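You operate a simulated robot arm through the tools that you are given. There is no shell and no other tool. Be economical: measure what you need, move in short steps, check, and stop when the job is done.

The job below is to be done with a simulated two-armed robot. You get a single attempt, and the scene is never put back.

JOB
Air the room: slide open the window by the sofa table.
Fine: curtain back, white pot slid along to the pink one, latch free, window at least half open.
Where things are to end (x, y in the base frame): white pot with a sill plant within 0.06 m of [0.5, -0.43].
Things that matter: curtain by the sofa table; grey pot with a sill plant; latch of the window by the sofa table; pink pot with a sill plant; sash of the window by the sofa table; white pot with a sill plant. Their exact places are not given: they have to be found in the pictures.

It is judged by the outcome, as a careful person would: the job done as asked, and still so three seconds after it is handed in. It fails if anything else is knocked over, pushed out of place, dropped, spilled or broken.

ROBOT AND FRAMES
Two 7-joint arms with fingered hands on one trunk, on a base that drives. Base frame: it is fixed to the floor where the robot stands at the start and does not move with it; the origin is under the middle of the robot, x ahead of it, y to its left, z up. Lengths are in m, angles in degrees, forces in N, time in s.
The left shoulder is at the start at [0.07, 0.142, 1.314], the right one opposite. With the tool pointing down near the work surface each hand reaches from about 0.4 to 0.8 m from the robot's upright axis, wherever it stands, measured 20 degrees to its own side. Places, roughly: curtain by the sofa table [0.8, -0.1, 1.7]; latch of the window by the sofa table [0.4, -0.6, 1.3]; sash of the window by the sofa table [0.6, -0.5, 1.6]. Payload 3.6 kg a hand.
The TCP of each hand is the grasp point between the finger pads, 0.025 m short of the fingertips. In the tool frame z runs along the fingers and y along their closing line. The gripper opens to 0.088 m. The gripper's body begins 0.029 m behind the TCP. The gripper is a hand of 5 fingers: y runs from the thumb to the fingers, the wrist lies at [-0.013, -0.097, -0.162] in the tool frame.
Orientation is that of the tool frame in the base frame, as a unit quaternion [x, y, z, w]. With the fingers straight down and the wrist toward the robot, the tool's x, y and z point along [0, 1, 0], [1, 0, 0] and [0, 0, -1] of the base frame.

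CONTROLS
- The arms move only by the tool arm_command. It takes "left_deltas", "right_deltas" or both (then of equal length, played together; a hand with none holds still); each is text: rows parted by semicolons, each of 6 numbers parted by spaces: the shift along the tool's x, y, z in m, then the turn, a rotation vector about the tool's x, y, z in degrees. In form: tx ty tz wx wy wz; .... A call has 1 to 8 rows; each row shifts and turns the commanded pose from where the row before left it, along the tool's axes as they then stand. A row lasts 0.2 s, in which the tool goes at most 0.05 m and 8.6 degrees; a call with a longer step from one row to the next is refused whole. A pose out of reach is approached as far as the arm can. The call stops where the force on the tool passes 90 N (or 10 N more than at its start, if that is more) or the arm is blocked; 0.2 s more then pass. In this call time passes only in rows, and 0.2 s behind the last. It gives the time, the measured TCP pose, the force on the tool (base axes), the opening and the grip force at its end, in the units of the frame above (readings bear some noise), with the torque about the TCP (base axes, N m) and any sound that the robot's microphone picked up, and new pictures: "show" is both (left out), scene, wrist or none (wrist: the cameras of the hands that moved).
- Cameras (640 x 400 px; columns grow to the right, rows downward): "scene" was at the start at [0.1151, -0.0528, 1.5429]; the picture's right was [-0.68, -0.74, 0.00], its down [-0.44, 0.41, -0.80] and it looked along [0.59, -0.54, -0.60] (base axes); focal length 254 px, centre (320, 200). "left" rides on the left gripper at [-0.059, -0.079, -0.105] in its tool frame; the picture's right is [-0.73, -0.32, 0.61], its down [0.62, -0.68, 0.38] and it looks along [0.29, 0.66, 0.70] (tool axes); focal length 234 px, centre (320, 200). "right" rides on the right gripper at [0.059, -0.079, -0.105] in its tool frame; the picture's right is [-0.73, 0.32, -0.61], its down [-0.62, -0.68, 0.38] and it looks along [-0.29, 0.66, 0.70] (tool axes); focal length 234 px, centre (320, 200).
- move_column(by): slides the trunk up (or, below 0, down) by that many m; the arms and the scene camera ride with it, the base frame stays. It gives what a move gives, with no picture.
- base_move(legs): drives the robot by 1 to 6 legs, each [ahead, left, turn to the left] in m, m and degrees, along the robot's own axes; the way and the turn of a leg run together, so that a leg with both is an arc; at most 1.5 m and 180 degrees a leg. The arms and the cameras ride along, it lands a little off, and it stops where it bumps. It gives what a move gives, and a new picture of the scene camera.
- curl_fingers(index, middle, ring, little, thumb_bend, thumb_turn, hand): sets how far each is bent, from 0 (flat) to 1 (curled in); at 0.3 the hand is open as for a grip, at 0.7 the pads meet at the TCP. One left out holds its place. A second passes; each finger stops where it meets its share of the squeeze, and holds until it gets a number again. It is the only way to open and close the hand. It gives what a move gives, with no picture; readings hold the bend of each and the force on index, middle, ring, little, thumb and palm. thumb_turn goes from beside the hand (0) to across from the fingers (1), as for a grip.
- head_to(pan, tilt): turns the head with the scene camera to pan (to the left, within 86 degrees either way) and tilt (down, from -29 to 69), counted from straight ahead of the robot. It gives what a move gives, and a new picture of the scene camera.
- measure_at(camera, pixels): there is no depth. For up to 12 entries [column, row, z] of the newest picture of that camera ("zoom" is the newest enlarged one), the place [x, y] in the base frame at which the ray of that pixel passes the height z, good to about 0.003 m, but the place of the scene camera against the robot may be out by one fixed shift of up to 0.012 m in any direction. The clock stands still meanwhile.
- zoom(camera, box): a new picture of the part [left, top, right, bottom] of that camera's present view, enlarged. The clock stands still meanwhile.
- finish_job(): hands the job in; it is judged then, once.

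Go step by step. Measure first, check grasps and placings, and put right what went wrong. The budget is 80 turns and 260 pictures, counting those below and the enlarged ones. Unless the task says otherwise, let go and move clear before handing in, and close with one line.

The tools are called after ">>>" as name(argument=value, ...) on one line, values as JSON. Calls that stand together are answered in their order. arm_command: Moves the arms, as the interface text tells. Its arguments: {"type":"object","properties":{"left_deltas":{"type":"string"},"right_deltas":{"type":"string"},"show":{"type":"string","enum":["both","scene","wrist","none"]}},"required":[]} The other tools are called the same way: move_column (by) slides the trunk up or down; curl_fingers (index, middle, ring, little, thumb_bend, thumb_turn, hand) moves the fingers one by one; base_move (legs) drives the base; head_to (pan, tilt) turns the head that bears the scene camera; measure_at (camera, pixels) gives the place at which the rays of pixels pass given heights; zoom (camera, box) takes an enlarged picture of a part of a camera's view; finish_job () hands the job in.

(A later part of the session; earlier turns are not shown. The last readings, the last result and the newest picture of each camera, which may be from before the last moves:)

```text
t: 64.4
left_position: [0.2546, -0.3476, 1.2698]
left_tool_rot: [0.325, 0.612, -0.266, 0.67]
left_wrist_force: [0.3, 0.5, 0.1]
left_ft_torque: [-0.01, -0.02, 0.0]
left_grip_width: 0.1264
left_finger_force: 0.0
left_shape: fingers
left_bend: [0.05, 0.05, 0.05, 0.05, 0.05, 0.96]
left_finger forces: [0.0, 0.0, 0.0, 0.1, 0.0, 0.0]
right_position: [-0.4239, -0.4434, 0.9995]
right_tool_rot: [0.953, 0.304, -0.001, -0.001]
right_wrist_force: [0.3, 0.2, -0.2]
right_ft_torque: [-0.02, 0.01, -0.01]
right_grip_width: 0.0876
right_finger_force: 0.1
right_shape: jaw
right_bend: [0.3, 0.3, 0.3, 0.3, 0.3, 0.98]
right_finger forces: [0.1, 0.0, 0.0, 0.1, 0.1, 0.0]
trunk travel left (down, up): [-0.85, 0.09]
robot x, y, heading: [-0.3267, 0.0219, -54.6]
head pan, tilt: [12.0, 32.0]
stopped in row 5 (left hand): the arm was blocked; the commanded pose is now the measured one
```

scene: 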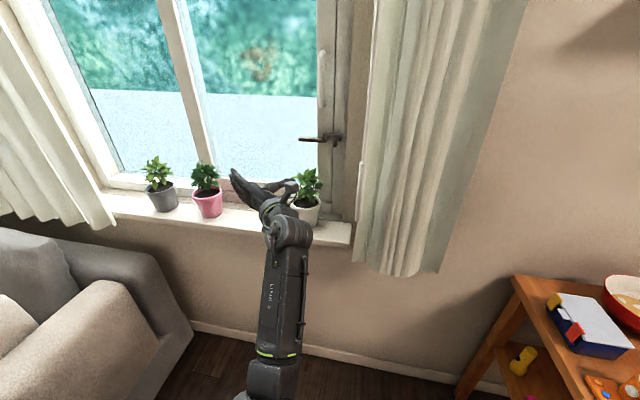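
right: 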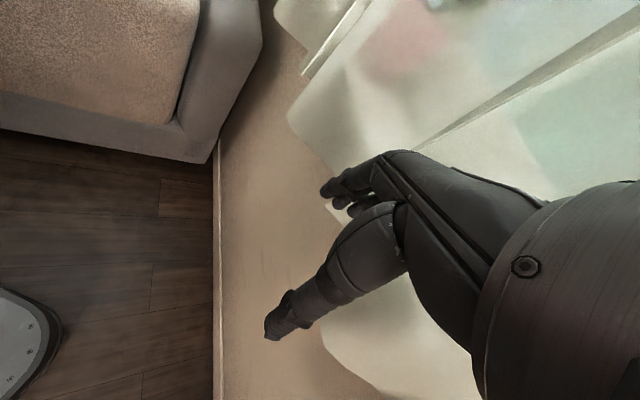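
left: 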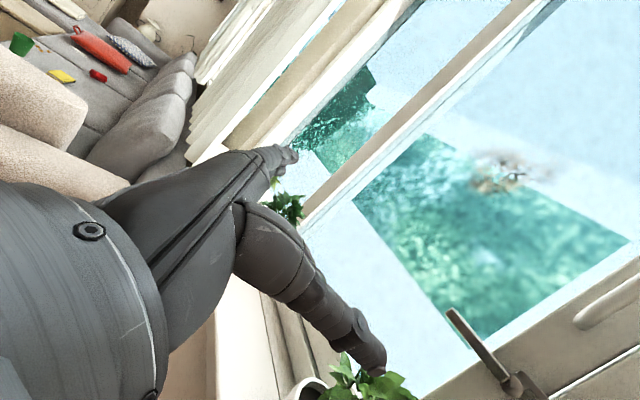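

The arm keeps hitting its near limit, so I'll hold it as it is. I'll lower the hand with the trunk (-0.20 m) and approach with the base.

>>> move_column(by=-0.2)

>>> base_move(legs=[[0.05, -0.05, 0]])

>>> zoom(camera="left", box=[160, 100, 640, 400])

```text
t: 66.6
left_position: [0.2526, -0.347, 1.068]
left_tool_rot: [0.326, 0.612, -0.266, 0.67]
left_wrist_force: [-0.2, -0.2, -0.1]
left_ft_torque: [0.01, 0.01, -0.04]
left_grip_width: 0.1265
left_finger_force: 0.1
left_shape: fingers
left_bend: [0.05, 0.05, 0.05, 0.05, 0.05, 0.96]
left_finger forces: [0.1, 0.0, 0.1, 0.0, 0.1, 0.0]
right_position: [-0.4254, -0.4429, 0.8]
right_tool_rot: [0.952, 0.305, -0.001, 0.001]
right_wrist_force: [-0.3, -0.4, -0.2]
right_ft_torque: [0.0, 0.01, -0.01]
right_grip_width: 0.0876
right_finger_force: 0.1
right_shape: jaw
right_bend: [0.3, 0.3, 0.3, 0.3, 0.3, 0.98]
right_finger forces: [0.0, 0.0, 0.0, 0.0, 0.1, 0.0]
trunk travel left (down, up): [-0.65, 0.29]
robot x, y, heading: [-0.3308, 0.0166, -54.6]
head pan, tilt: [12.0, 32.0]
```

```text
t: 67.6
left_position: [0.2418, -0.4179, 1.0694]
left_tool_rot: [0.326, 0.613, -0.265, 0.67]
left_wrist_force: [0.7, -0.7, -0.2]
left_ft_torque: [0.0, -0.01, -0.03]
left_grip_width: 0.1264
left_finger_force: 0.0
left_shape: fingers
left_bend: [0.05, 0.05, 0.05, 0.05, 0.05, 0.96]
left_finger forces: [0.0, 0.0, 0.0, 0.0, 0.0, 0.0]
right_position: [-0.4363, -0.5127, 0.7985]
right_tool_rot: [0.952, 0.305, 0.0, 0.0]
right_wrist_force: [-0.1, 0.0, 0.4]
right_ft_torque: [0.0, 0.02, 0.03]
right_grip_width: 0.0877
right_finger_force: 0.0
right_shape: jaw
right_bend: [0.3, 0.3, 0.3, 0.3, 0.3, 0.98]
right_finger forces: [0.0, 0.0, 0.0, 0.1, 0.0, 0.1]
trunk travel left (down, up): [-0.65, 0.29]
robot x, y, heading: [-0.339, -0.0516, -54.7]
head pan, tilt: [12.0, 32.0]
```

scene: 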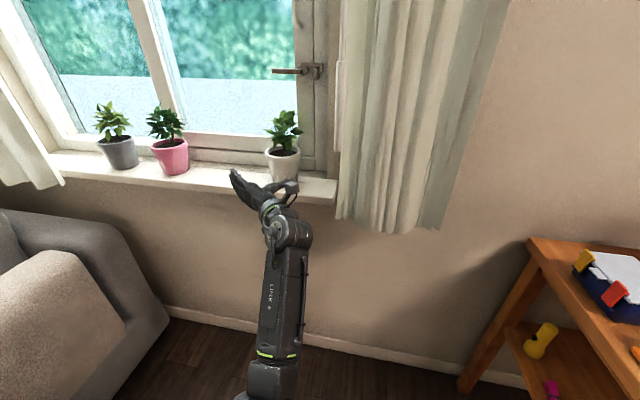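

```text
1.33 times, centred on (400, 250) of left
```

zoom: 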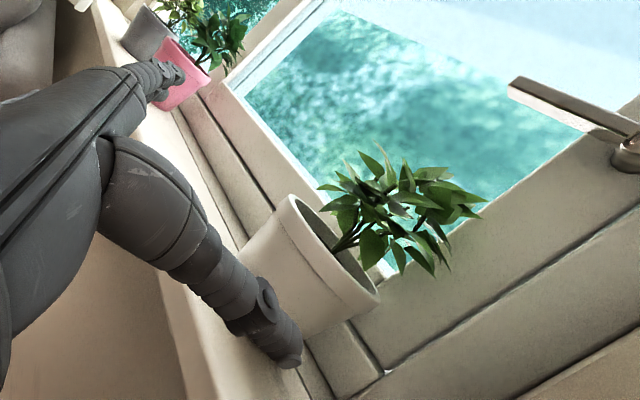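

The hand is at pot height with the white pot ahead. I'll measure where the pot sits relative to the TCP, using both cameras.

>>> zoom(camera="scene", box=[220, 90, 340, 230])

>>> measure_at(camera="left", pixels=[[409, 287, 1.08], [409, 287, 1.05], [409, 287, 1.1]])

>>> measure_at(camera="scene", pixels=[[283, 152, 1.08], [283, 152, 1.1], [283, 152, 1.06]])

```text
2.86 times, centred on (280, 160) of scene
```

zoom: 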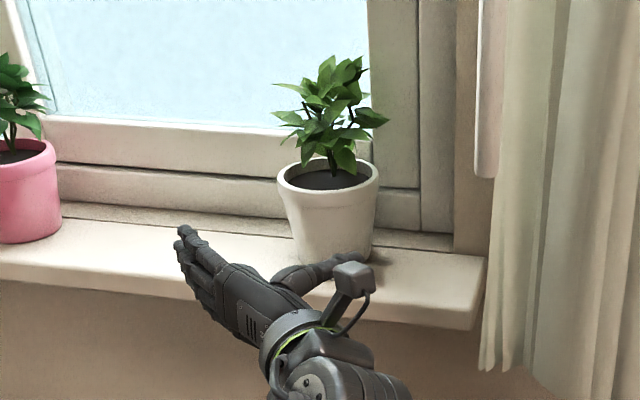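

```text
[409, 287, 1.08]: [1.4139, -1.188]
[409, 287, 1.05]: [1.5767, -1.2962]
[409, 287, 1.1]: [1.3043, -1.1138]
```

```text
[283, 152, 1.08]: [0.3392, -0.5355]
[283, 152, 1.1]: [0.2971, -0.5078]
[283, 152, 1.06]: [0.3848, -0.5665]
```

The pot centre is (0.337, -0.534) with rim z≈1.08. The TCP is about 1 cm too far right, so I'll nudge left and advance 0.07 m, then check.

>>> base_move(legs=[[0.07, 0.008, 0]])

>>> zoom(camera="scene", box=[220, 90, 340, 230])

>>> zoom(camera="left", box=[160, 100, 640, 400])

```text
t: 68.6
left_position: [0.2902, -0.4684, 1.0695]
left_tool_rot: [0.325, 0.612, -0.265, 0.67]
left_wrist_force: [0.2, -0.1, -0.1]
left_ft_torque: [-0.04, -0.01, 0.01]
left_grip_width: 0.1266
left_finger_force: 0.0
left_shape: fingers
left_bend: [0.05, 0.05, 0.05, 0.05, 0.05, 0.96]
left_finger forces: [0.0, 0.0, 0.0, 0.0, 0.0, 0.1]
right_position: [-0.3889, -0.5656, 0.7997]
right_tool_rot: [0.952, 0.306, -0.001, 0.0]
right_wrist_force: [0.2, -0.6, -0.1]
right_ft_torque: [0.0, 0.0, 0.01]
right_grip_width: 0.0875
right_finger_force: 0.0
right_shape: jaw
right_bend: [0.3, 0.3, 0.3, 0.3, 0.3, 0.98]
right_finger forces: [0.0, 0.0, 0.0, 0.1, 0.1, 0.0]
trunk travel left (down, up): [-0.65, 0.29]
robot x, y, heading: [-0.293, -0.1005, -54.4]
head pan, tilt: [12.0, 32.0]
```

scene: 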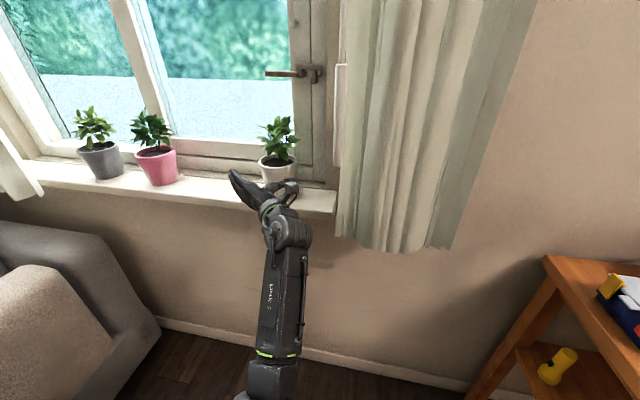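

```text
2.86 times, centred on (280, 160) of scene
```

zoom: 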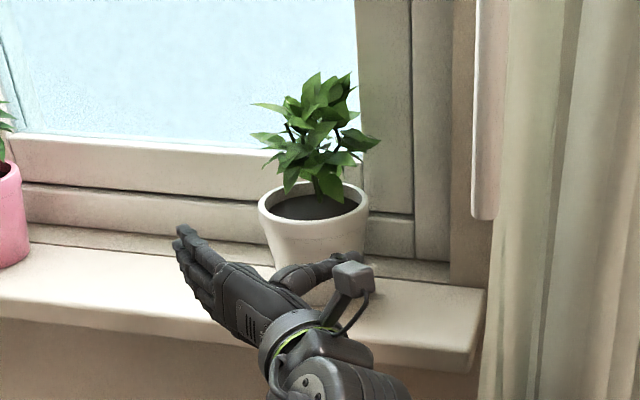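

```text
1.33 times, centred on (400, 250) of left
```

zoom: 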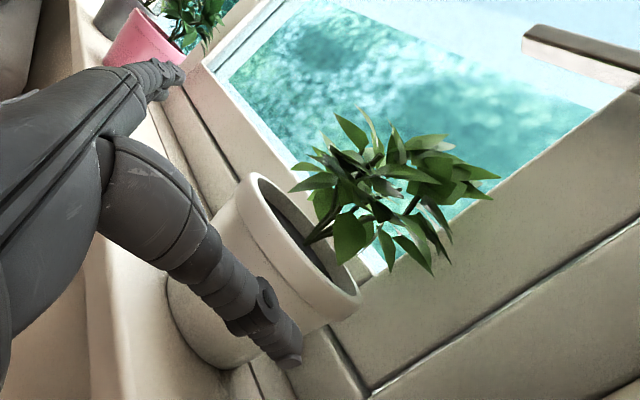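

The thumb splays across the pot's front and makes a poor pusher. The right hand's fingers, held in mirror pose, will push the pot left much better. I'll back off, move left, raise the trunk, and rotate the right hand.

>>> base_move(legs=[[-0.13, 0, 0], [0, 0.31, 0]])

>>> move_column(by=0.2)

>>> arm_command(right_deltas="0 0.03 0 -4.948 4.948 4.948; 0 0.03 0 -4.948 4.948 4.948; 0 0.03 0 -4.948 4.948 4.948; 0 0.02 0.0 -4.948 4.948 4.948; 0 0 0 -4.948 4.948 4.948; 0 0 0 -4.948 4.948 4.948; 0 0 0 -4.948 4.948 4.948", show="none")

>>> arm_command(right_deltas="0 0 0 -4.948 4.948 4.948; 0 0 0 -4.948 4.948 4.948; 0 0 0 -4.948 4.948 4.948; 0 0 0 -4.948 4.948 4.948; 0 0 0 -4.948 4.948 4.948; 0 0 0 -4.948 4.948 4.948; 0 0 0 -4.948 4.948 4.948")

```text
t: 71.6
left_position: [0.4671, -0.1853, 1.0706]
left_tool_rot: [0.326, 0.612, -0.265, 0.67]
left_wrist_force: [-0.5, -0.1, 0.6]
left_ft_torque: [0.0, 0.0, -0.03]
left_grip_width: 0.1266
left_finger_force: 0.0
left_shape: fingers
left_bend: [0.05, 0.05, 0.05, 0.05, 0.05, 0.96]
left_finger forces: [0.0, 0.0, 0.0, 0.1, 0.0, 0.1]
right_position: [-0.2101, -0.2808, 0.7999]
right_tool_rot: [0.953, 0.304, -0.001, 0.0]
right_wrist_force: [-0.1, -1.1, -0.3]
right_ft_torque: [-0.05, 0.0, -0.01]
right_grip_width: 0.0876
right_finger_force: 0.0
right_shape: jaw
right_bend: [0.3, 0.3, 0.3, 0.3, 0.3, 0.98]
right_finger forces: [0.0, 0.0, 0.0, 0.0, 0.0, 0.0]
trunk travel left (down, up): [-0.65, 0.29]
robot x, y, heading: [-0.1101, 0.1822, -54.4]
head pan, tilt: [12.0, 32.0]
```

scene: 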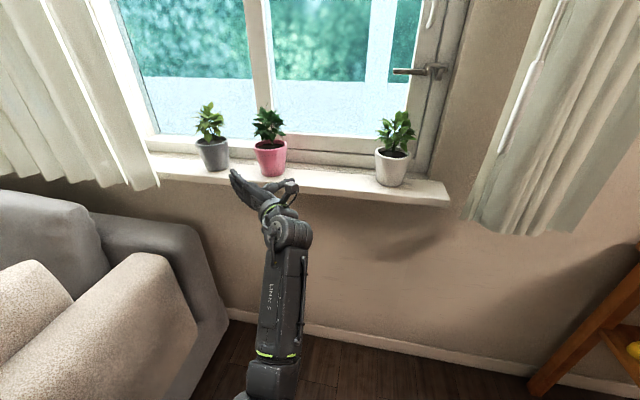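

```text
t: 73.8
left_position: [0.4667, -0.1878, 1.2707]
left_tool_rot: [0.326, 0.611, -0.264, 0.671]
left_wrist_force: [-0.2, -0.2, 0.6]
left_ft_torque: [0.03, 0.02, -0.02]
left_grip_width: 0.1267
left_finger_force: 0.0
left_shape: fingers
left_bend: [0.05, 0.05, 0.05, 0.05, 0.05, 0.96]
left_finger forces: [0.0, 0.0, 0.1, 0.0, 0.1, 0.1]
right_position: [-0.2111, -0.2819, 0.999]
right_tool_rot: [0.953, 0.304, -0.001, 0.001]
right_wrist_force: [-0.1, -1.4, 0.4]
right_ft_torque: [-0.02, 0.03, 0.0]
right_grip_width: 0.0877
right_finger_force: 0.1
right_shape: jaw
right_bend: [0.3, 0.3, 0.3, 0.3, 0.3, 0.98]
right_finger forces: [0.0, 0.0, 0.1, 0.1, 0.1, 0.0]
trunk travel left (down, up): [-0.85, 0.09]
robot x, y, heading: [-0.1125, 0.1846, -54.4]
head pan, tilt: [12.0, 32.0]
```

```text
t: 75.4
left_position: [0.4671, -0.1851, 1.2715]
left_tool_rot: [0.326, 0.611, -0.265, 0.671]
left_wrist_force: [0.3, -0.8, -0.1]
left_ft_torque: [0.0, 0.0, -0.01]
left_grip_width: 0.1267
left_finger_force: 0.1
left_shape: fingers
left_bend: [0.05, 0.05, 0.05, 0.05, 0.05, 0.96]
left_finger forces: [0.0, 0.1, 0.1, 0.0, 0.0, 0.0]
right_position: [-0.1607, -0.378, 1.0109]
right_tool_rot: [0.913, -0.012, 0.363, 0.188]
right_wrist_force: [0.0, -0.7, 0.7]
right_ft_torque: [-0.01, -0.03, -0.01]
right_grip_width: 0.0877
right_finger_force: 0.0
right_shape: jaw
right_bend: [0.3, 0.3, 0.3, 0.3, 0.3, 0.98]
right_finger forces: [0.0, 0.1, 0.1, 0.0, 0.0, 0.0]
trunk travel left (down, up): [-0.85, 0.09]
robot x, y, heading: [-0.1108, 0.1841, -54.3]
head pan, tilt: [12.0, 32.0]
```

```text
t: 77.0
left_position: [0.4723, -0.1856, 1.268]
left_tool_rot: [0.325, 0.613, -0.266, 0.668]
left_wrist_force: [0.7, -0.8, -0.9]
left_ft_torque: [-0.01, -0.06, 0.0]
left_grip_width: 0.1267
left_finger_force: 0.1
left_shape: fingers
left_bend: [0.05, 0.05, 0.05, 0.05, 0.05, 0.96]
left_finger forces: [0.0, 0.0, 0.0, 0.0, 0.0, 0.0]
right_position: [-0.1619, -0.3792, 1.0161]
right_tool_rot: [0.644, -0.307, 0.618, 0.331]
right_wrist_force: [0.7, 0.0, 0.5]
right_ft_torque: [-0.01, -0.01, -0.07]
right_grip_width: 0.0879
right_finger_force: 0.1
right_shape: jaw
right_bend: [0.3, 0.3, 0.3, 0.3, 0.3, 0.98]
right_finger forces: [0.0, 0.1, 0.1, 0.1, 0.1, 0.1]
trunk travel left (down, up): [-0.85, 0.09]
robot x, y, heading: [-0.1132, 0.1832, -54.6]
head pan, tilt: [12.0, 32.0]
```

scene: 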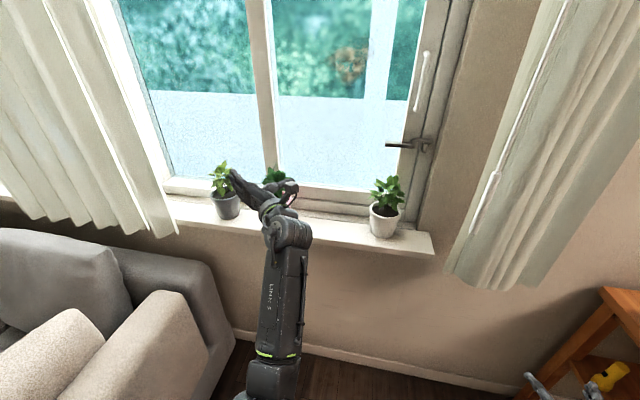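
right: 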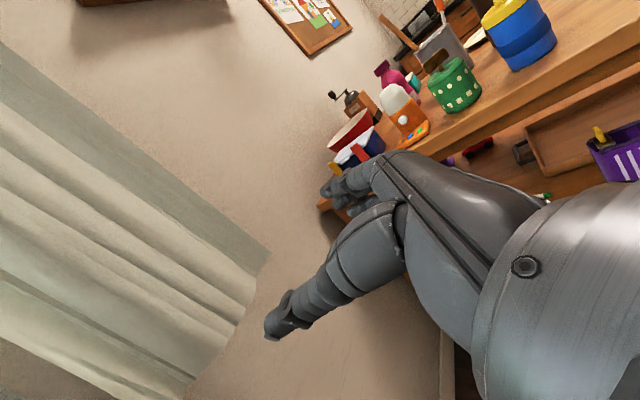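

The right hand now points at the wall, fingers on the right and thumb on the left. I'll open it flat with the thumb beside the hand, then bring it in front of the white pot.

>>> curl_fingers(hand="right", index=0.05, middle=0.05, ring=0.05, little=0.05, thumb_bend=0.05, thumb_turn=0)

>>> arm_command(right_deltas="0.006 -0.035 0.031 0 0 0; 0.006 -0.035 0.031 0 0 0; 0.006 -0.035 0.031 0 0 0; 0.006 -0.035 0.031 0 0 0; 0.006 -0.035 0.031 0 0 0; 0.006 -0.035 0.031 0 0 0; 0.006 -0.035 0.031 0 0 0; 0.006 -0.035 0.031 0 0 0")

>>> zoom(camera="scene", box=[300, 130, 480, 280])

```text
t: 78.0
left_position: [0.4674, -0.1862, 1.271]
left_tool_rot: [0.326, 0.612, -0.265, 0.67]
left_wrist_force: [0.2, -1.0, 0.0]
left_ft_torque: [0.03, -0.01, 0.02]
left_grip_width: 0.1267
left_finger_force: 0.0
left_shape: fingers
left_bend: [0.05, 0.05, 0.05, 0.05, 0.05, 0.96]
left_finger forces: [0.1, 0.1, 0.0, 0.1, 0.0, 0.0]
right_position: [-0.1658, -0.3832, 1.0169]
right_tool_rot: [0.638, -0.308, 0.622, 0.333]
right_wrist_force: [-0.5, 0.2, -1.0]
right_ft_torque: [-0.01, -0.01, -0.01]
right_grip_width: 0.1371
right_finger_force: 0.0
right_shape: fingers
right_bend: [0.05, 0.05, 0.05, 0.05, 0.05, 0.0]
right_finger forces: [0.0, 0.0, 0.0, 0.0, 0.0, 0.1]
trunk travel left (down, up): [-0.85, 0.09]
robot x, y, heading: [-0.1129, 0.1831, -54.6]
head pan, tilt: [12.0, 32.0]
```

```text
t: 79.8
left_position: [0.4665, -0.1877, 1.2694]
left_tool_rot: [0.326, 0.612, -0.265, 0.67]
left_wrist_force: [-0.3, -0.1, 0.1]
left_ft_torque: [0.01, 0.03, -0.02]
left_grip_width: 0.1266
left_finger_force: 0.0
left_shape: fingers
left_bend: [0.05, 0.05, 0.05, 0.05, 0.05, 0.96]
left_finger forces: [0.0, 0.0, 0.0, 0.0, 0.0, 0.0]
right_position: [0.1033, -0.4158, 1.0384]
right_tool_rot: [0.638, -0.315, 0.615, 0.34]
right_wrist_force: [-0.2, 0.3, 0.4]
right_ft_torque: [-0.02, -0.04, 0.01]
right_grip_width: 0.1367
right_finger_force: 0.1
right_shape: fingers
right_bend: [0.05, 0.05, 0.05, 0.05, 0.05, 0.0]
right_finger forces: [0.0, 0.0, 0.0, 0.0, 0.1, 0.0]
right hand out of reach, approached as far as the arm can: row 7, 8
trunk travel left (down, up): [-0.85, 0.09]
robot x, y, heading: [-0.1164, 0.1781, -54.6]
head pan, tilt: [12.0, 32.0]
```

scene: 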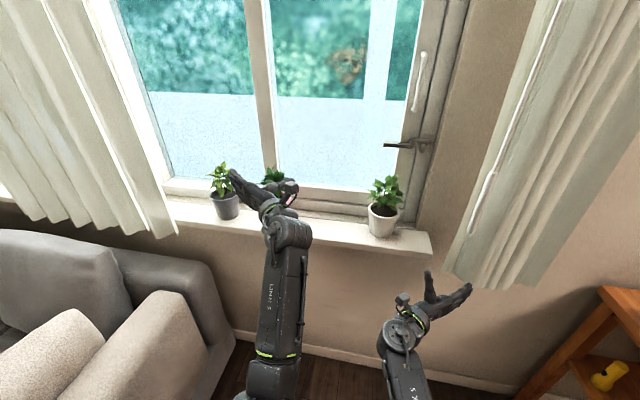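
right: 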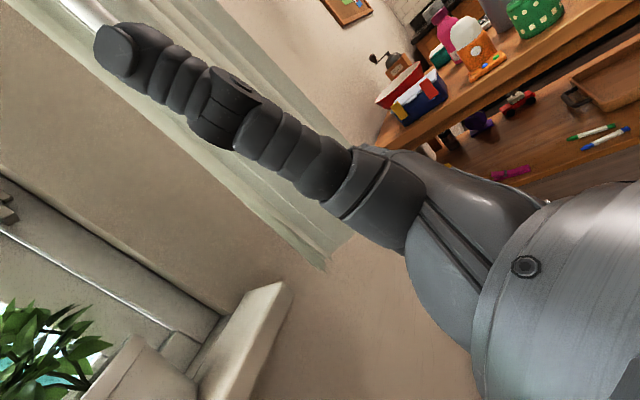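

```text
2.67 times, centred on (390, 205) of scene
```

zoom: 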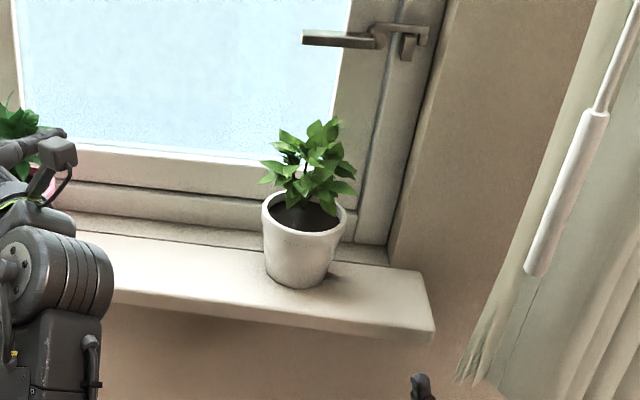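

The thumb is up out of the way, but the arm is at its near limit. I'll shift the base left 0.09 m and then extend the arm forward, away from that limit.

>>> base_move(legs=[[0, 0.085, 0]])

>>> arm_command(right_deltas="0 0.03 0.02 0 0 0; 0 0.03 0.03 0 0 0; 0 0.02 0.03 0 0 0")

```text
t: 81.0
left_position: [0.5415, -0.1332, 1.2697]
left_tool_rot: [0.326, 0.611, -0.265, 0.671]
left_wrist_force: [-0.2, -0.3, 0.4]
left_ft_torque: [0.03, -0.01, -0.03]
left_grip_width: 0.1267
left_finger_force: 0.2
left_shape: fingers
left_bend: [0.05, 0.05, 0.05, 0.05, 0.05, 0.96]
left_finger forces: [0.0, 0.0, 0.0, 0.1, 0.0, 0.0]
right_position: [0.174, -0.367, 1.0409]
right_tool_rot: [0.637, -0.313, 0.615, 0.343]
right_wrist_force: [1.3, 0.2, -0.7]
right_ft_torque: [-0.01, -0.01, -0.02]
right_grip_width: 0.1371
right_finger_force: 0.1
right_shape: fingers
right_bend: [0.05, 0.05, 0.05, 0.05, 0.05, 0.0]
right_finger forces: [0.1, 0.1, 0.1, 0.0, 0.1, 0.0]
trunk travel left (down, up): [-0.85, 0.09]
robot x, y, heading: [-0.0419, 0.2299, -54.5]
head pan, tilt: [12.0, 32.0]
stopped in leg 1: the robot was blocked; the commanded pose is now the measured one
```

scene: 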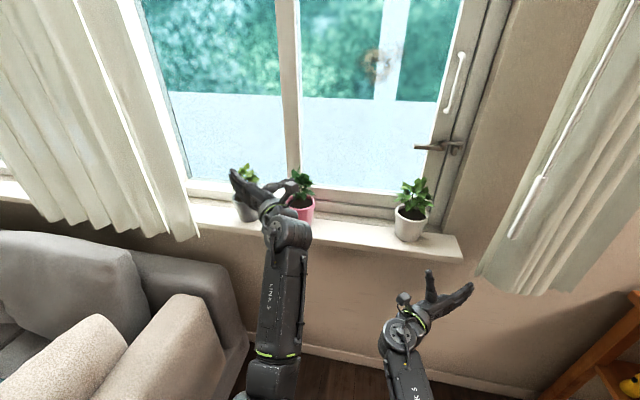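

```text
t: 81.8
left_position: [0.5374, -0.1369, 1.2714]
left_tool_rot: [0.327, 0.61, -0.265, 0.671]
left_wrist_force: [0.3, 0.0, -0.1]
left_ft_torque: [0.0, -0.03, -0.02]
left_grip_width: 0.1267
left_finger_force: 0.1
left_shape: fingers
left_bend: [0.05, 0.05, 0.05, 0.05, 0.05, 0.96]
left_finger forces: [0.0, 0.1, 0.0, 0.1, 0.0, 0.1]
right_position: [0.1586, -0.4015, 1.0428]
right_tool_rot: [0.637, -0.315, 0.615, 0.341]
right_wrist_force: [-0.4, -0.1, 0.4]
right_ft_torque: [0.0, 0.01, 0.01]
right_grip_width: 0.1371
right_finger_force: 0.0
right_shape: fingers
right_bend: [0.05, 0.05, 0.05, 0.05, 0.05, 0.0]
right_finger forces: [0.1, 0.1, 0.0, 0.1, 0.0, 0.0]
right hand out of reach, approached as far as the arm can: row 2, 3
trunk travel left (down, up): [-0.85, 0.09]
robot x, y, heading: [-0.0433, 0.2313, -54.4]
head pan, tilt: [12.0, 32.0]
```

scene: 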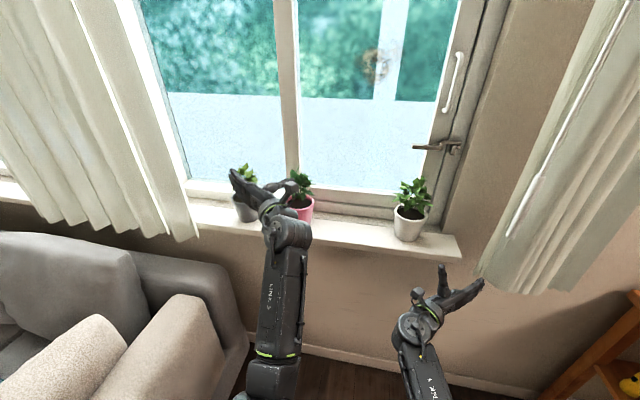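
right: 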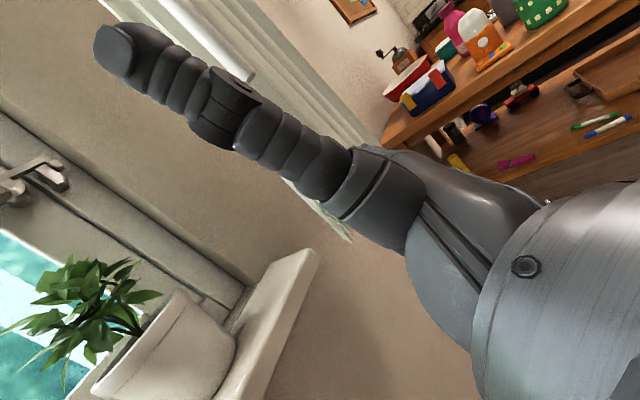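

The base bumped something on its left, probably the sofa table, so I'll ease away slightly. The arm seems limited at this low height; I'll raise the right hand to shoulder-friendly height and use the trunk to lower it later.

>>> base_move(legs=[[0, -0.03, 0]])

>>> arm_command(right_deltas="0.04 0 0 0 0 0; 0.04 0 0 0 0 0; 0.04 0 0 0 0 0; 0.04 0 0 0 0 0; 0.04 0 0 0 0 0", show="none")

>>> head_to(pan=80, tilt=55)

```text
t: 82.6
left_position: [0.5165, -0.1502, 1.2684]
left_tool_rot: [0.325, 0.612, -0.266, 0.67]
left_wrist_force: [0.3, 0.3, 0.5]
left_ft_torque: [0.0, -0.01, -0.02]
left_grip_width: 0.1267
left_finger_force: 0.1
left_shape: fingers
left_bend: [0.05, 0.05, 0.05, 0.05, 0.05, 0.96]
left_finger forces: [0.0, 0.0, 0.0, 0.0, 0.1, 0.0]
right_position: [0.1363, -0.4168, 1.0423]
right_tool_rot: [0.637, -0.313, 0.615, 0.343]
right_wrist_force: [0.1, 0.2, 0.4]
right_ft_torque: [-0.01, 0.01, -0.02]
right_grip_width: 0.137
right_finger_force: 0.1
right_shape: fingers
right_bend: [0.05, 0.05, 0.05, 0.05, 0.05, 0.0]
right_finger forces: [0.0, 0.1, 0.1, 0.0, 0.1, 0.0]
trunk travel left (down, up): [-0.85, 0.09]
robot x, y, heading: [-0.0685, 0.2124, -54.4]
head pan, tilt: [12.0, 32.0]
```

scene: 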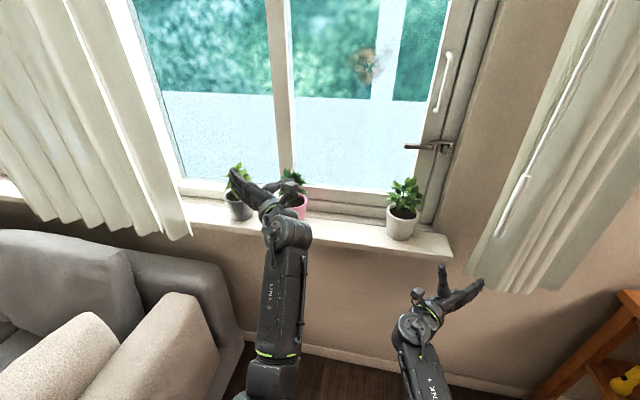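

```text
t: 84.0
left_position: [0.5127, -0.1551, 1.2711]
left_tool_rot: [0.327, 0.611, -0.264, 0.671]
left_wrist_force: [0.0, 0.0, 1.0]
left_ft_torque: [0.01, 0.02, 0.0]
left_grip_width: 0.1266
left_finger_force: 0.0
left_shape: fingers
left_bend: [0.05, 0.05, 0.05, 0.05, 0.05, 0.96]
left_finger forces: [0.1, 0.1, 0.1, 0.1, 0.1, 0.0]
right_position: [0.1102, -0.4391, 1.2441]
right_tool_rot: [0.642, -0.298, 0.587, 0.393]
right_wrist_force: [-0.6, -0.3, -0.7]
right_ft_torque: [0.01, 0.02, -0.04]
right_grip_width: 0.1368
right_finger_force: 0.1
right_shape: fingers
right_bend: [0.05, 0.05, 0.05, 0.05, 0.05, 0.0]
right_finger forces: [0.0, 0.0, 0.0, 0.0, 0.0, 0.1]
trunk travel left (down, up): [-0.85, 0.09]
robot x, y, heading: [-0.0729, 0.2126, -54.6]
head pan, tilt: [12.0, 32.0]
stopped in row 5 (right hand): the arm was blocked; the commanded pose is now the measured one
```

```text
t: 85.4
left_position: [0.513, -0.1537, 1.27]
left_tool_rot: [0.326, 0.612, -0.265, 0.67]
left_wrist_force: [-0.3, -0.7, -0.8]
left_ft_torque: [-0.03, 0.0, 0.0]
left_grip_width: 0.1266
left_finger_force: 0.0
left_shape: fingers
left_bend: [0.05, 0.05, 0.05, 0.05, 0.05, 0.96]
left_finger forces: [0.0, 0.0, 0.1, 0.1, 0.0, 0.0]
right_position: [0.1116, -0.4393, 1.2442]
right_tool_rot: [0.643, -0.297, 0.587, 0.392]
right_wrist_force: [0.4, 0.7, 0.4]
right_ft_torque: [0.0, -0.01, -0.03]
right_grip_width: 0.1369
right_finger_force: 0.0
right_shape: fingers
right_bend: [0.05, 0.05, 0.05, 0.05, 0.05, 0.0]
right_finger forces: [0.1, 0.0, 0.0, 0.1, 0.1, 0.0]
trunk travel left (down, up): [-0.85, 0.09]
robot x, y, heading: [-0.0674, 0.2127, -54.2]
head pan, tilt: [80.0, 55.0]
```

scene: 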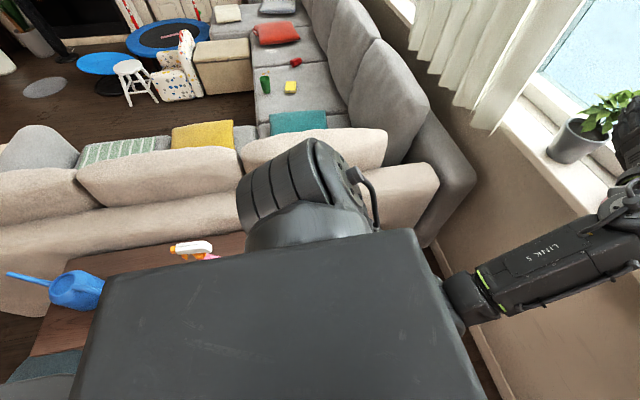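

The sofa table items are all upright. I'll extend the right hand forward and left at this height, keeping above the plant.

>>> arm_command(right_deltas="0 -0.02 0.035 0 0 0; 0 -0.02 0.035 0 0 0; 0 -0.02 0.035 0 0 0; 0 -0.02 0.02 0 0 0", show="none")

>>> head_to(pan=5, tilt=32)

```text
t: 86.3
left_position: [0.4949, -0.1394, 1.2806]
left_tool_rot: [0.325, 0.604, -0.27, 0.676]
left_wrist_force: [-0.6, 0.7, 0.8]
left_ft_torque: [-0.01, 0.0, 0.01]
left_grip_width: 0.1265
left_finger_force: 0.1
left_shape: fingers
left_bend: [0.05, 0.05, 0.05, 0.05, 0.05, 0.96]
left_finger forces: [0.1, 0.0, 0.0, 0.1, 0.1, 0.0]
right_position: [0.1937, -0.4789, 1.2439]
right_tool_rot: [0.632, -0.313, 0.584, 0.402]
right_wrist_force: [-51.3, 70.5, -8.0]
right_ft_torque: [0.15, -0.94, -8.01]
right_grip_width: 0.145
right_finger_force: 44.4
right_shape: fingers
right_bend: [0.0, 0.0, 0.0, 0.05, 0.05, 0.0]
right_finger forces: [26.3, 36.7, 26.1, 0.0, 0.0, 0.0]
trunk travel left (down, up): [-0.85, 0.09]
robot x, y, heading: [-0.0742, 0.2165, -55.2]
head pan, tilt: [80.0, 55.0]
stopped in row 4 (right hand): the force on the tool passed its limit (the readings are from after the stop); the commanded pose is now the measured one
```

```text
t: 87.8
left_position: [0.4943, -0.1364, 1.2841]
left_tool_rot: [0.324, 0.605, -0.269, 0.676]
left_wrist_force: [-0.2, -0.2, -1.0]
left_ft_torque: [-0.03, -0.01, 0.0]
left_grip_width: 0.1266
left_finger_force: 0.1
left_shape: fingers
left_bend: [0.05, 0.05, 0.05, 0.05, 0.05, 0.96]
left_finger forces: [0.0, 0.0, 0.1, 0.1, 0.1, 0.1]
right_position: [0.1958, -0.4786, 1.2458]
right_tool_rot: [0.632, -0.31, 0.587, 0.4]
right_wrist_force: [-51.4, 72.2, -14.1]
right_ft_torque: [0.38, -1.44, -8.13]
right_grip_width: 0.1457
right_finger_force: 45.3
right_shape: fingers
right_bend: [0.0, 0.0, 0.0, 0.05, 0.05, 0.0]
right_finger forces: [25.8, 38.2, 26.0, 0.0, 0.0, 0.0]
trunk travel left (down, up): [-0.85, 0.09]
robot x, y, heading: [-0.0706, 0.2155, -54.8]
head pan, tilt: [5.0, 32.0]
```

scene: 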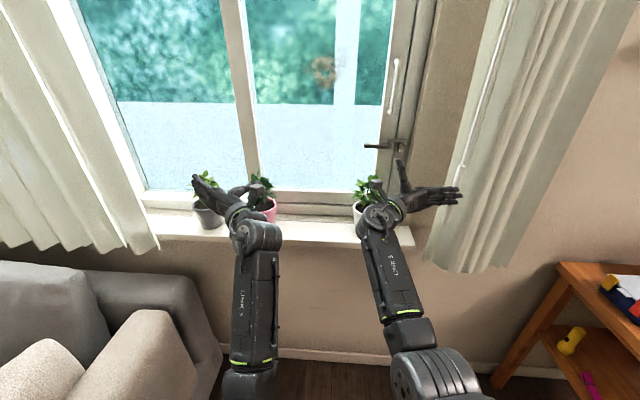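

The flat fingers splay sideways and are pressing the curtain or wall at about 88 N. I'll retreat immediately and return the fingers to a grip-like bend.

>>> arm_command(right_deltas="0 0 -0.03 0 0 0; 0 -0.01 -0.03 0 0 0", show="none")

>>> curl_fingers(hand="right", index=0.35, middle=0.35, ring=0.35, little=0.35)

>>> zoom(camera="scene", box=[300, 60, 540, 290])

>>> zoom(camera="right", box=[0, 0, 640, 400])

```text
t: 88.4
left_position: [0.5108, -0.1511, 1.274]
left_tool_rot: [0.326, 0.61, -0.265, 0.672]
left_wrist_force: [0.3, 0.2, 0.3]
left_ft_torque: [0.02, 0.0, -0.03]
left_grip_width: 0.1268
left_finger_force: 0.0
left_shape: fingers
left_bend: [0.05, 0.05, 0.05, 0.05, 0.05, 0.96]
left_finger forces: [0.0, 0.0, 0.0, 0.0, 0.1, 0.0]
right_position: [0.194, -0.4342, 1.2358]
right_tool_rot: [0.64, -0.302, 0.586, 0.395]
right_wrist_force: [-8.4, 12.8, 7.3]
right_ft_torque: [-0.45, 0.48, -1.25]
right_grip_width: 0.1378
right_finger_force: 8.0
right_shape: fingers
right_bend: [0.0, 0.02, 0.0, 0.05, 0.05, 0.0]
right_finger forces: [8.3, 3.1, 4.2, 0.1, 0.1, 0.0]
trunk travel left (down, up): [-0.85, 0.09]
robot x, y, heading: [-0.0705, 0.2114, -54.6]
head pan, tilt: [5.0, 32.0]
```

```text
t: 89.4
left_position: [0.5052, -0.1477, 1.2764]
left_tool_rot: [0.326, 0.609, -0.267, 0.672]
left_wrist_force: [1.0, 0.1, 0.3]
left_ft_torque: [0.01, 0.01, -0.01]
left_grip_width: 0.1268
left_finger_force: 0.0
left_shape: fingers
left_bend: [0.05, 0.05, 0.05, 0.05, 0.05, 0.96]
left_finger forces: [0.0, 0.0, 0.0, 0.0, 0.0, 0.0]
right_position: [0.1864, -0.4316, 1.2352]
right_tool_rot: [0.638, -0.305, 0.586, 0.397]
right_wrist_force: [-16.0, 23.2, 4.9]
right_ft_torque: [0.07, -0.15, -1.53]
right_grip_width: 0.1345
right_finger_force: 20.2
right_shape: fingers
right_bend: [0.17, 0.26, 0.24, 0.45, 0.05, 0.0]
right_finger forces: [12.4, 6.9, 6.9, 15.0, 0.0, 0.0]
trunk travel left (down, up): [-0.85, 0.09]
robot x, y, heading: [-0.0685, 0.2164, -54.9]
head pan, tilt: [5.0, 32.0]
```

```text
1.74 times, centred on (420, 175) of scene
```

zoom: 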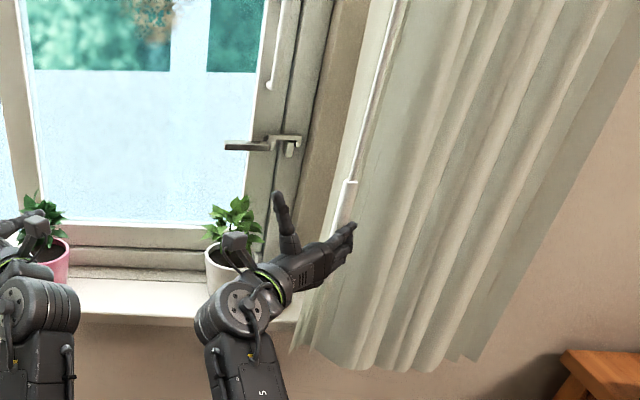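

```text
1.00 times, centred on (320, 200) of right (not enlarged: the box is as wide or as high as the picture)
```

zoom: 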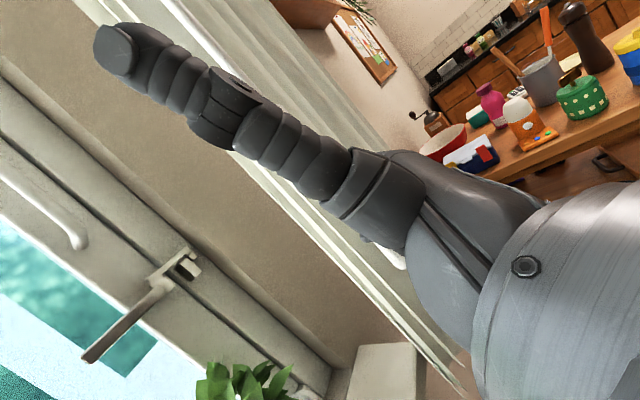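

The fingers were against the wand from the front. I'll straighten them, back the base off 0.08 m to clear the wand, then set the fingers to grip bend.

>>> curl_fingers(hand="right", index=0.05, middle=0.05, ring=0.05, little=0.05)

>>> base_move(legs=[[-0.1, 0, 0]])

>>> curl_fingers(hand="right", index=0.3, middle=0.3, ring=0.3, little=0.3)

>>> arm_command(right_deltas="0 -0.015 0.04 0 0 0; 0 -0.015 0.04 0 0 0; 0 -0.01 0.02 0 0 0")

```text
t: 90.4
left_position: [0.5116, -0.1547, 1.2714]
left_tool_rot: [0.328, 0.61, -0.267, 0.67]
left_wrist_force: [-0.1, 0.9, 0.3]
left_ft_torque: [-0.03, -0.01, 0.01]
left_grip_width: 0.1267
left_finger_force: 0.0
left_shape: fingers
left_bend: [0.05, 0.05, 0.05, 0.05, 0.05, 0.96]
left_finger forces: [0.0, 0.0, 0.0, 0.0, 0.0, 0.0]
right_position: [0.1928, -0.4394, 1.2306]
right_tool_rot: [0.641, -0.306, 0.583, 0.394]
right_wrist_force: [0.4, -1.1, 2.7]
right_ft_torque: [0.0, -0.19, 0.02]
right_grip_width: 0.139
right_finger_force: 9.0
right_shape: fingers
right_bend: [0.01, 0.04, 0.03, 0.2, 0.05, 0.0]
right_finger forces: [5.0, 1.9, 1.9, 10.3, 0.0, 0.1]
trunk travel left (down, up): [-0.85, 0.09]
robot x, y, heading: [-0.0733, 0.2122, -55.0]
head pan, tilt: [5.0, 32.0]
```

```text
t: 91.5
left_position: [0.4525, -0.0729, 1.2679]
left_tool_rot: [0.328, 0.61, -0.266, 0.67]
left_wrist_force: [0.0, 0.2, -0.2]
left_ft_torque: [-0.01, 0.0, 0.01]
left_grip_width: 0.1266
left_finger_force: 0.0
left_shape: fingers
left_bend: [0.05, 0.05, 0.05, 0.05, 0.05, 0.96]
left_finger forces: [0.0, 0.0, 0.0, 0.0, 0.0, 0.1]
right_position: [0.135, -0.358, 1.2296]
right_tool_rot: [0.641, -0.306, 0.583, 0.394]
right_wrist_force: [-0.7, 0.0, -0.6]
right_ft_torque: [-0.01, 0.02, -0.01]
right_grip_width: 0.1366
right_finger_force: 0.0
right_shape: fingers
right_bend: [0.05, 0.05, 0.05, 0.05, 0.05, 0.0]
right_finger forces: [0.0, 0.0, 0.0, 0.0, 0.0, 0.1]
trunk travel left (down, up): [-0.85, 0.09]
robot x, y, heading: [-0.1251, 0.2986, -54.6]
head pan, tilt: [5.0, 32.0]
```

scene: 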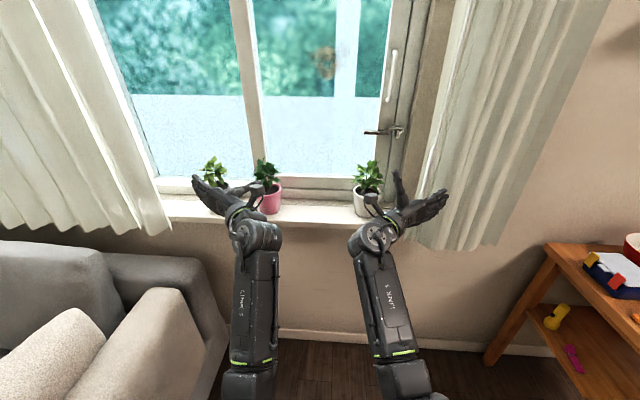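

```text
t: 92.5
left_position: [0.453, -0.0726, 1.2688]
left_tool_rot: [0.328, 0.611, -0.265, 0.67]
left_wrist_force: [0.0, 0.7, -0.2]
left_ft_torque: [0.02, -0.02, -0.02]
left_grip_width: 0.1267
left_finger_force: 0.1
left_shape: fingers
left_bend: [0.05, 0.05, 0.05, 0.05, 0.05, 0.96]
left_finger forces: [0.1, 0.0, 0.1, 0.0, 0.2, 0.1]
right_position: [0.1339, -0.3562, 1.2297]
right_tool_rot: [0.641, -0.307, 0.583, 0.395]
right_wrist_force: [0.3, 0.4, 0.5]
right_ft_torque: [-0.03, 0.05, -0.02]
right_grip_width: 0.1291
right_finger_force: 0.0
right_shape: fingers
right_bend: [0.3, 0.3, 0.3, 0.3, 0.05, 0.0]
right_finger forces: [0.1, 0.0, 0.0, 0.0, 0.1, 0.1]
trunk travel left (down, up): [-0.85, 0.09]
robot x, y, heading: [-0.1274, 0.301, -55.0]
head pan, tilt: [5.0, 32.0]
```

```text
t: 93.3
left_position: [0.4524, -0.072, 1.27]
left_tool_rot: [0.328, 0.61, -0.266, 0.67]
left_wrist_force: [-0.1, 0.3, -0.5]
left_ft_torque: [0.01, -0.01, 0.01]
left_grip_width: 0.1268
left_finger_force: 0.0
left_shape: fingers
left_bend: [0.05, 0.05, 0.05, 0.05, 0.05, 0.96]
left_finger forces: [0.0, 0.0, 0.0, 0.1, 0.0, 0.0]
right_position: [0.2087, -0.4151, 1.2268]
right_tool_rot: [0.639, -0.307, 0.584, 0.395]
right_wrist_force: [0.0, -1.0, 0.1]
right_ft_torque: [0.03, 0.02, 0.01]
right_grip_width: 0.1289
right_finger_force: 0.0
right_shape: fingers
right_bend: [0.3, 0.3, 0.3, 0.3, 0.05, 0.0]
right_finger forces: [0.0, 0.0, 0.0, 0.1, 0.0, 0.1]
right hand out of reach, approached as far as the arm can: row 3
trunk travel left (down, up): [-0.85, 0.09]
robot x, y, heading: [-0.1253, 0.2946, -54.8]
head pan, tilt: [5.0, 32.0]
```

scene: 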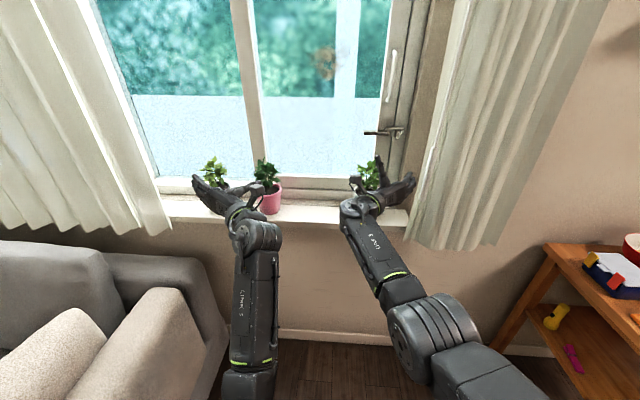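
right: 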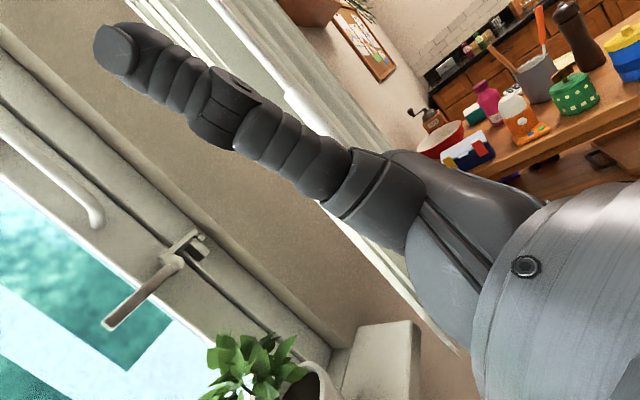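

The hand is in front of the pot (s≈0.08, n≈0.46). I'll level it and lower the trunk 0.18 m, then advance a little and check.

>>> arm_command(right_deltas="0 0 -0.01 3 0 4; 0 0 0 3 0 4", show="none")

>>> move_column(by=-0.175)

>>> base_move(legs=[[0.05, 0, 0]])

>>> zoom(camera="scene", box=[300, 60, 460, 240])

>>> zoom(camera="right", box=[0, 0, 640, 400])

```text
t: 93.9
left_position: [0.4525, -0.072, 1.2708]
left_tool_rot: [0.327, 0.61, -0.267, 0.67]
left_wrist_force: [-0.1, -0.8, -0.2]
left_ft_torque: [0.01, 0.02, 0.01]
left_grip_width: 0.1265
left_finger_force: 0.1
left_shape: fingers
left_bend: [0.05, 0.05, 0.05, 0.05, 0.05, 0.96]
left_finger forces: [0.0, 0.1, 0.1, 0.0, 0.1, 0.0]
right_position: [0.2046, -0.4062, 1.2258]
right_tool_rot: [0.637, -0.32, 0.625, 0.319]
right_wrist_force: [-0.4, 0.1, -0.6]
right_ft_torque: [0.0, -0.01, -0.03]
right_grip_width: 0.1288
right_finger_force: 0.1
right_shape: fingers
right_bend: [0.3, 0.3, 0.3, 0.3, 0.05, 0.0]
right_finger forces: [0.0, 0.0, 0.1, 0.0, 0.0, 0.0]
trunk travel left (down, up): [-0.85, 0.09]
robot x, y, heading: [-0.1287, 0.2976, -55.0]
head pan, tilt: [5.0, 32.0]
```

```text
t: 95.9
left_position: [0.4514, -0.0728, 1.0967]
left_tool_rot: [0.327, 0.61, -0.267, 0.671]
left_wrist_force: [-0.4, -0.4, -0.3]
left_ft_torque: [0.01, -0.01, 0.01]
left_grip_width: 0.1263
left_finger_force: 0.0
left_shape: fingers
left_bend: [0.05, 0.05, 0.05, 0.05, 0.05, 0.96]
left_finger forces: [0.0, 0.0, 0.0, 0.0, 0.1, 0.1]
right_position: [0.2042, -0.4073, 1.0496]
right_tool_rot: [0.637, -0.319, 0.624, 0.319]
right_wrist_force: [-0.5, 0.5, 0.2]
right_ft_torque: [-0.03, -0.02, -0.02]
right_grip_width: 0.1288
right_finger_force: 0.0
right_shape: fingers
right_bend: [0.3, 0.3, 0.3, 0.3, 0.05, 0.0]
right_finger forces: [0.0, 0.1, 0.0, 0.1, 0.0, 0.0]
trunk travel left (down, up): [-0.675, 0.265]
robot x, y, heading: [-0.1283, 0.2985, -54.8]
head pan, tilt: [5.0, 32.0]
```

```text
t: 96.8
left_position: [0.4819, -0.1141, 1.0958]
left_tool_rot: [0.328, 0.611, -0.265, 0.67]
left_wrist_force: [0.0, -0.3, -0.6]
left_ft_torque: [-0.02, 0.03, -0.01]
left_grip_width: 0.1265
left_finger_force: 0.0
left_shape: fingers
left_bend: [0.05, 0.05, 0.05, 0.05, 0.05, 0.96]
left_finger forces: [0.0, 0.0, 0.0, 0.0, 0.0, 0.0]
right_position: [0.2352, -0.4483, 1.0503]
right_tool_rot: [0.637, -0.32, 0.624, 0.319]
right_wrist_force: [0.3, -0.5, -0.4]
right_ft_torque: [-0.01, 0.0, 0.02]
right_grip_width: 0.1288
right_finger_force: 0.1
right_shape: fingers
right_bend: [0.3, 0.3, 0.3, 0.3, 0.05, 0.0]
right_finger forces: [0.0, 0.0, 0.0, 0.0, 0.0, 0.0]
trunk travel left (down, up): [-0.675, 0.265]
robot x, y, heading: [-0.0991, 0.2517, -54.9]
head pan, tilt: [5.0, 32.0]
```

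scene: 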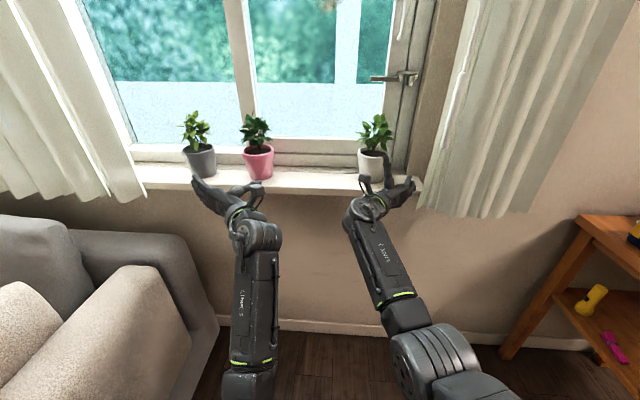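

```text
2.22 times, centred on (380, 150) of scene
```

zoom: 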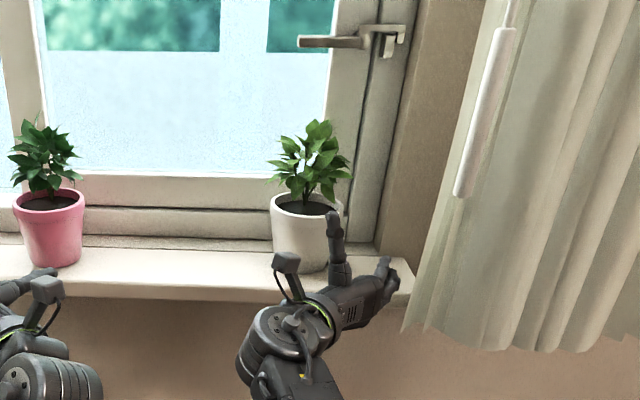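

```text
1.00 times, centred on (320, 200) of right (not enlarged: the box is as wide or as high as the picture)
```

zoom: 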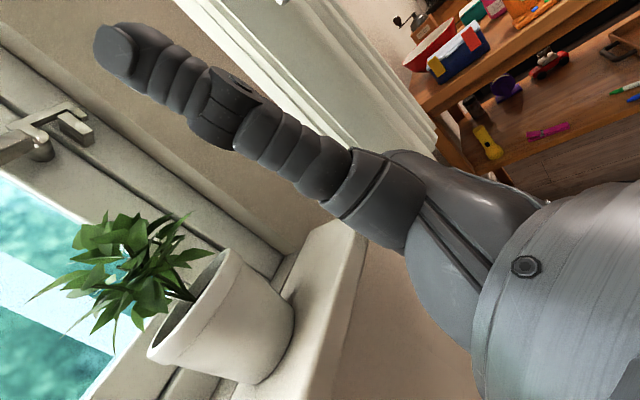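

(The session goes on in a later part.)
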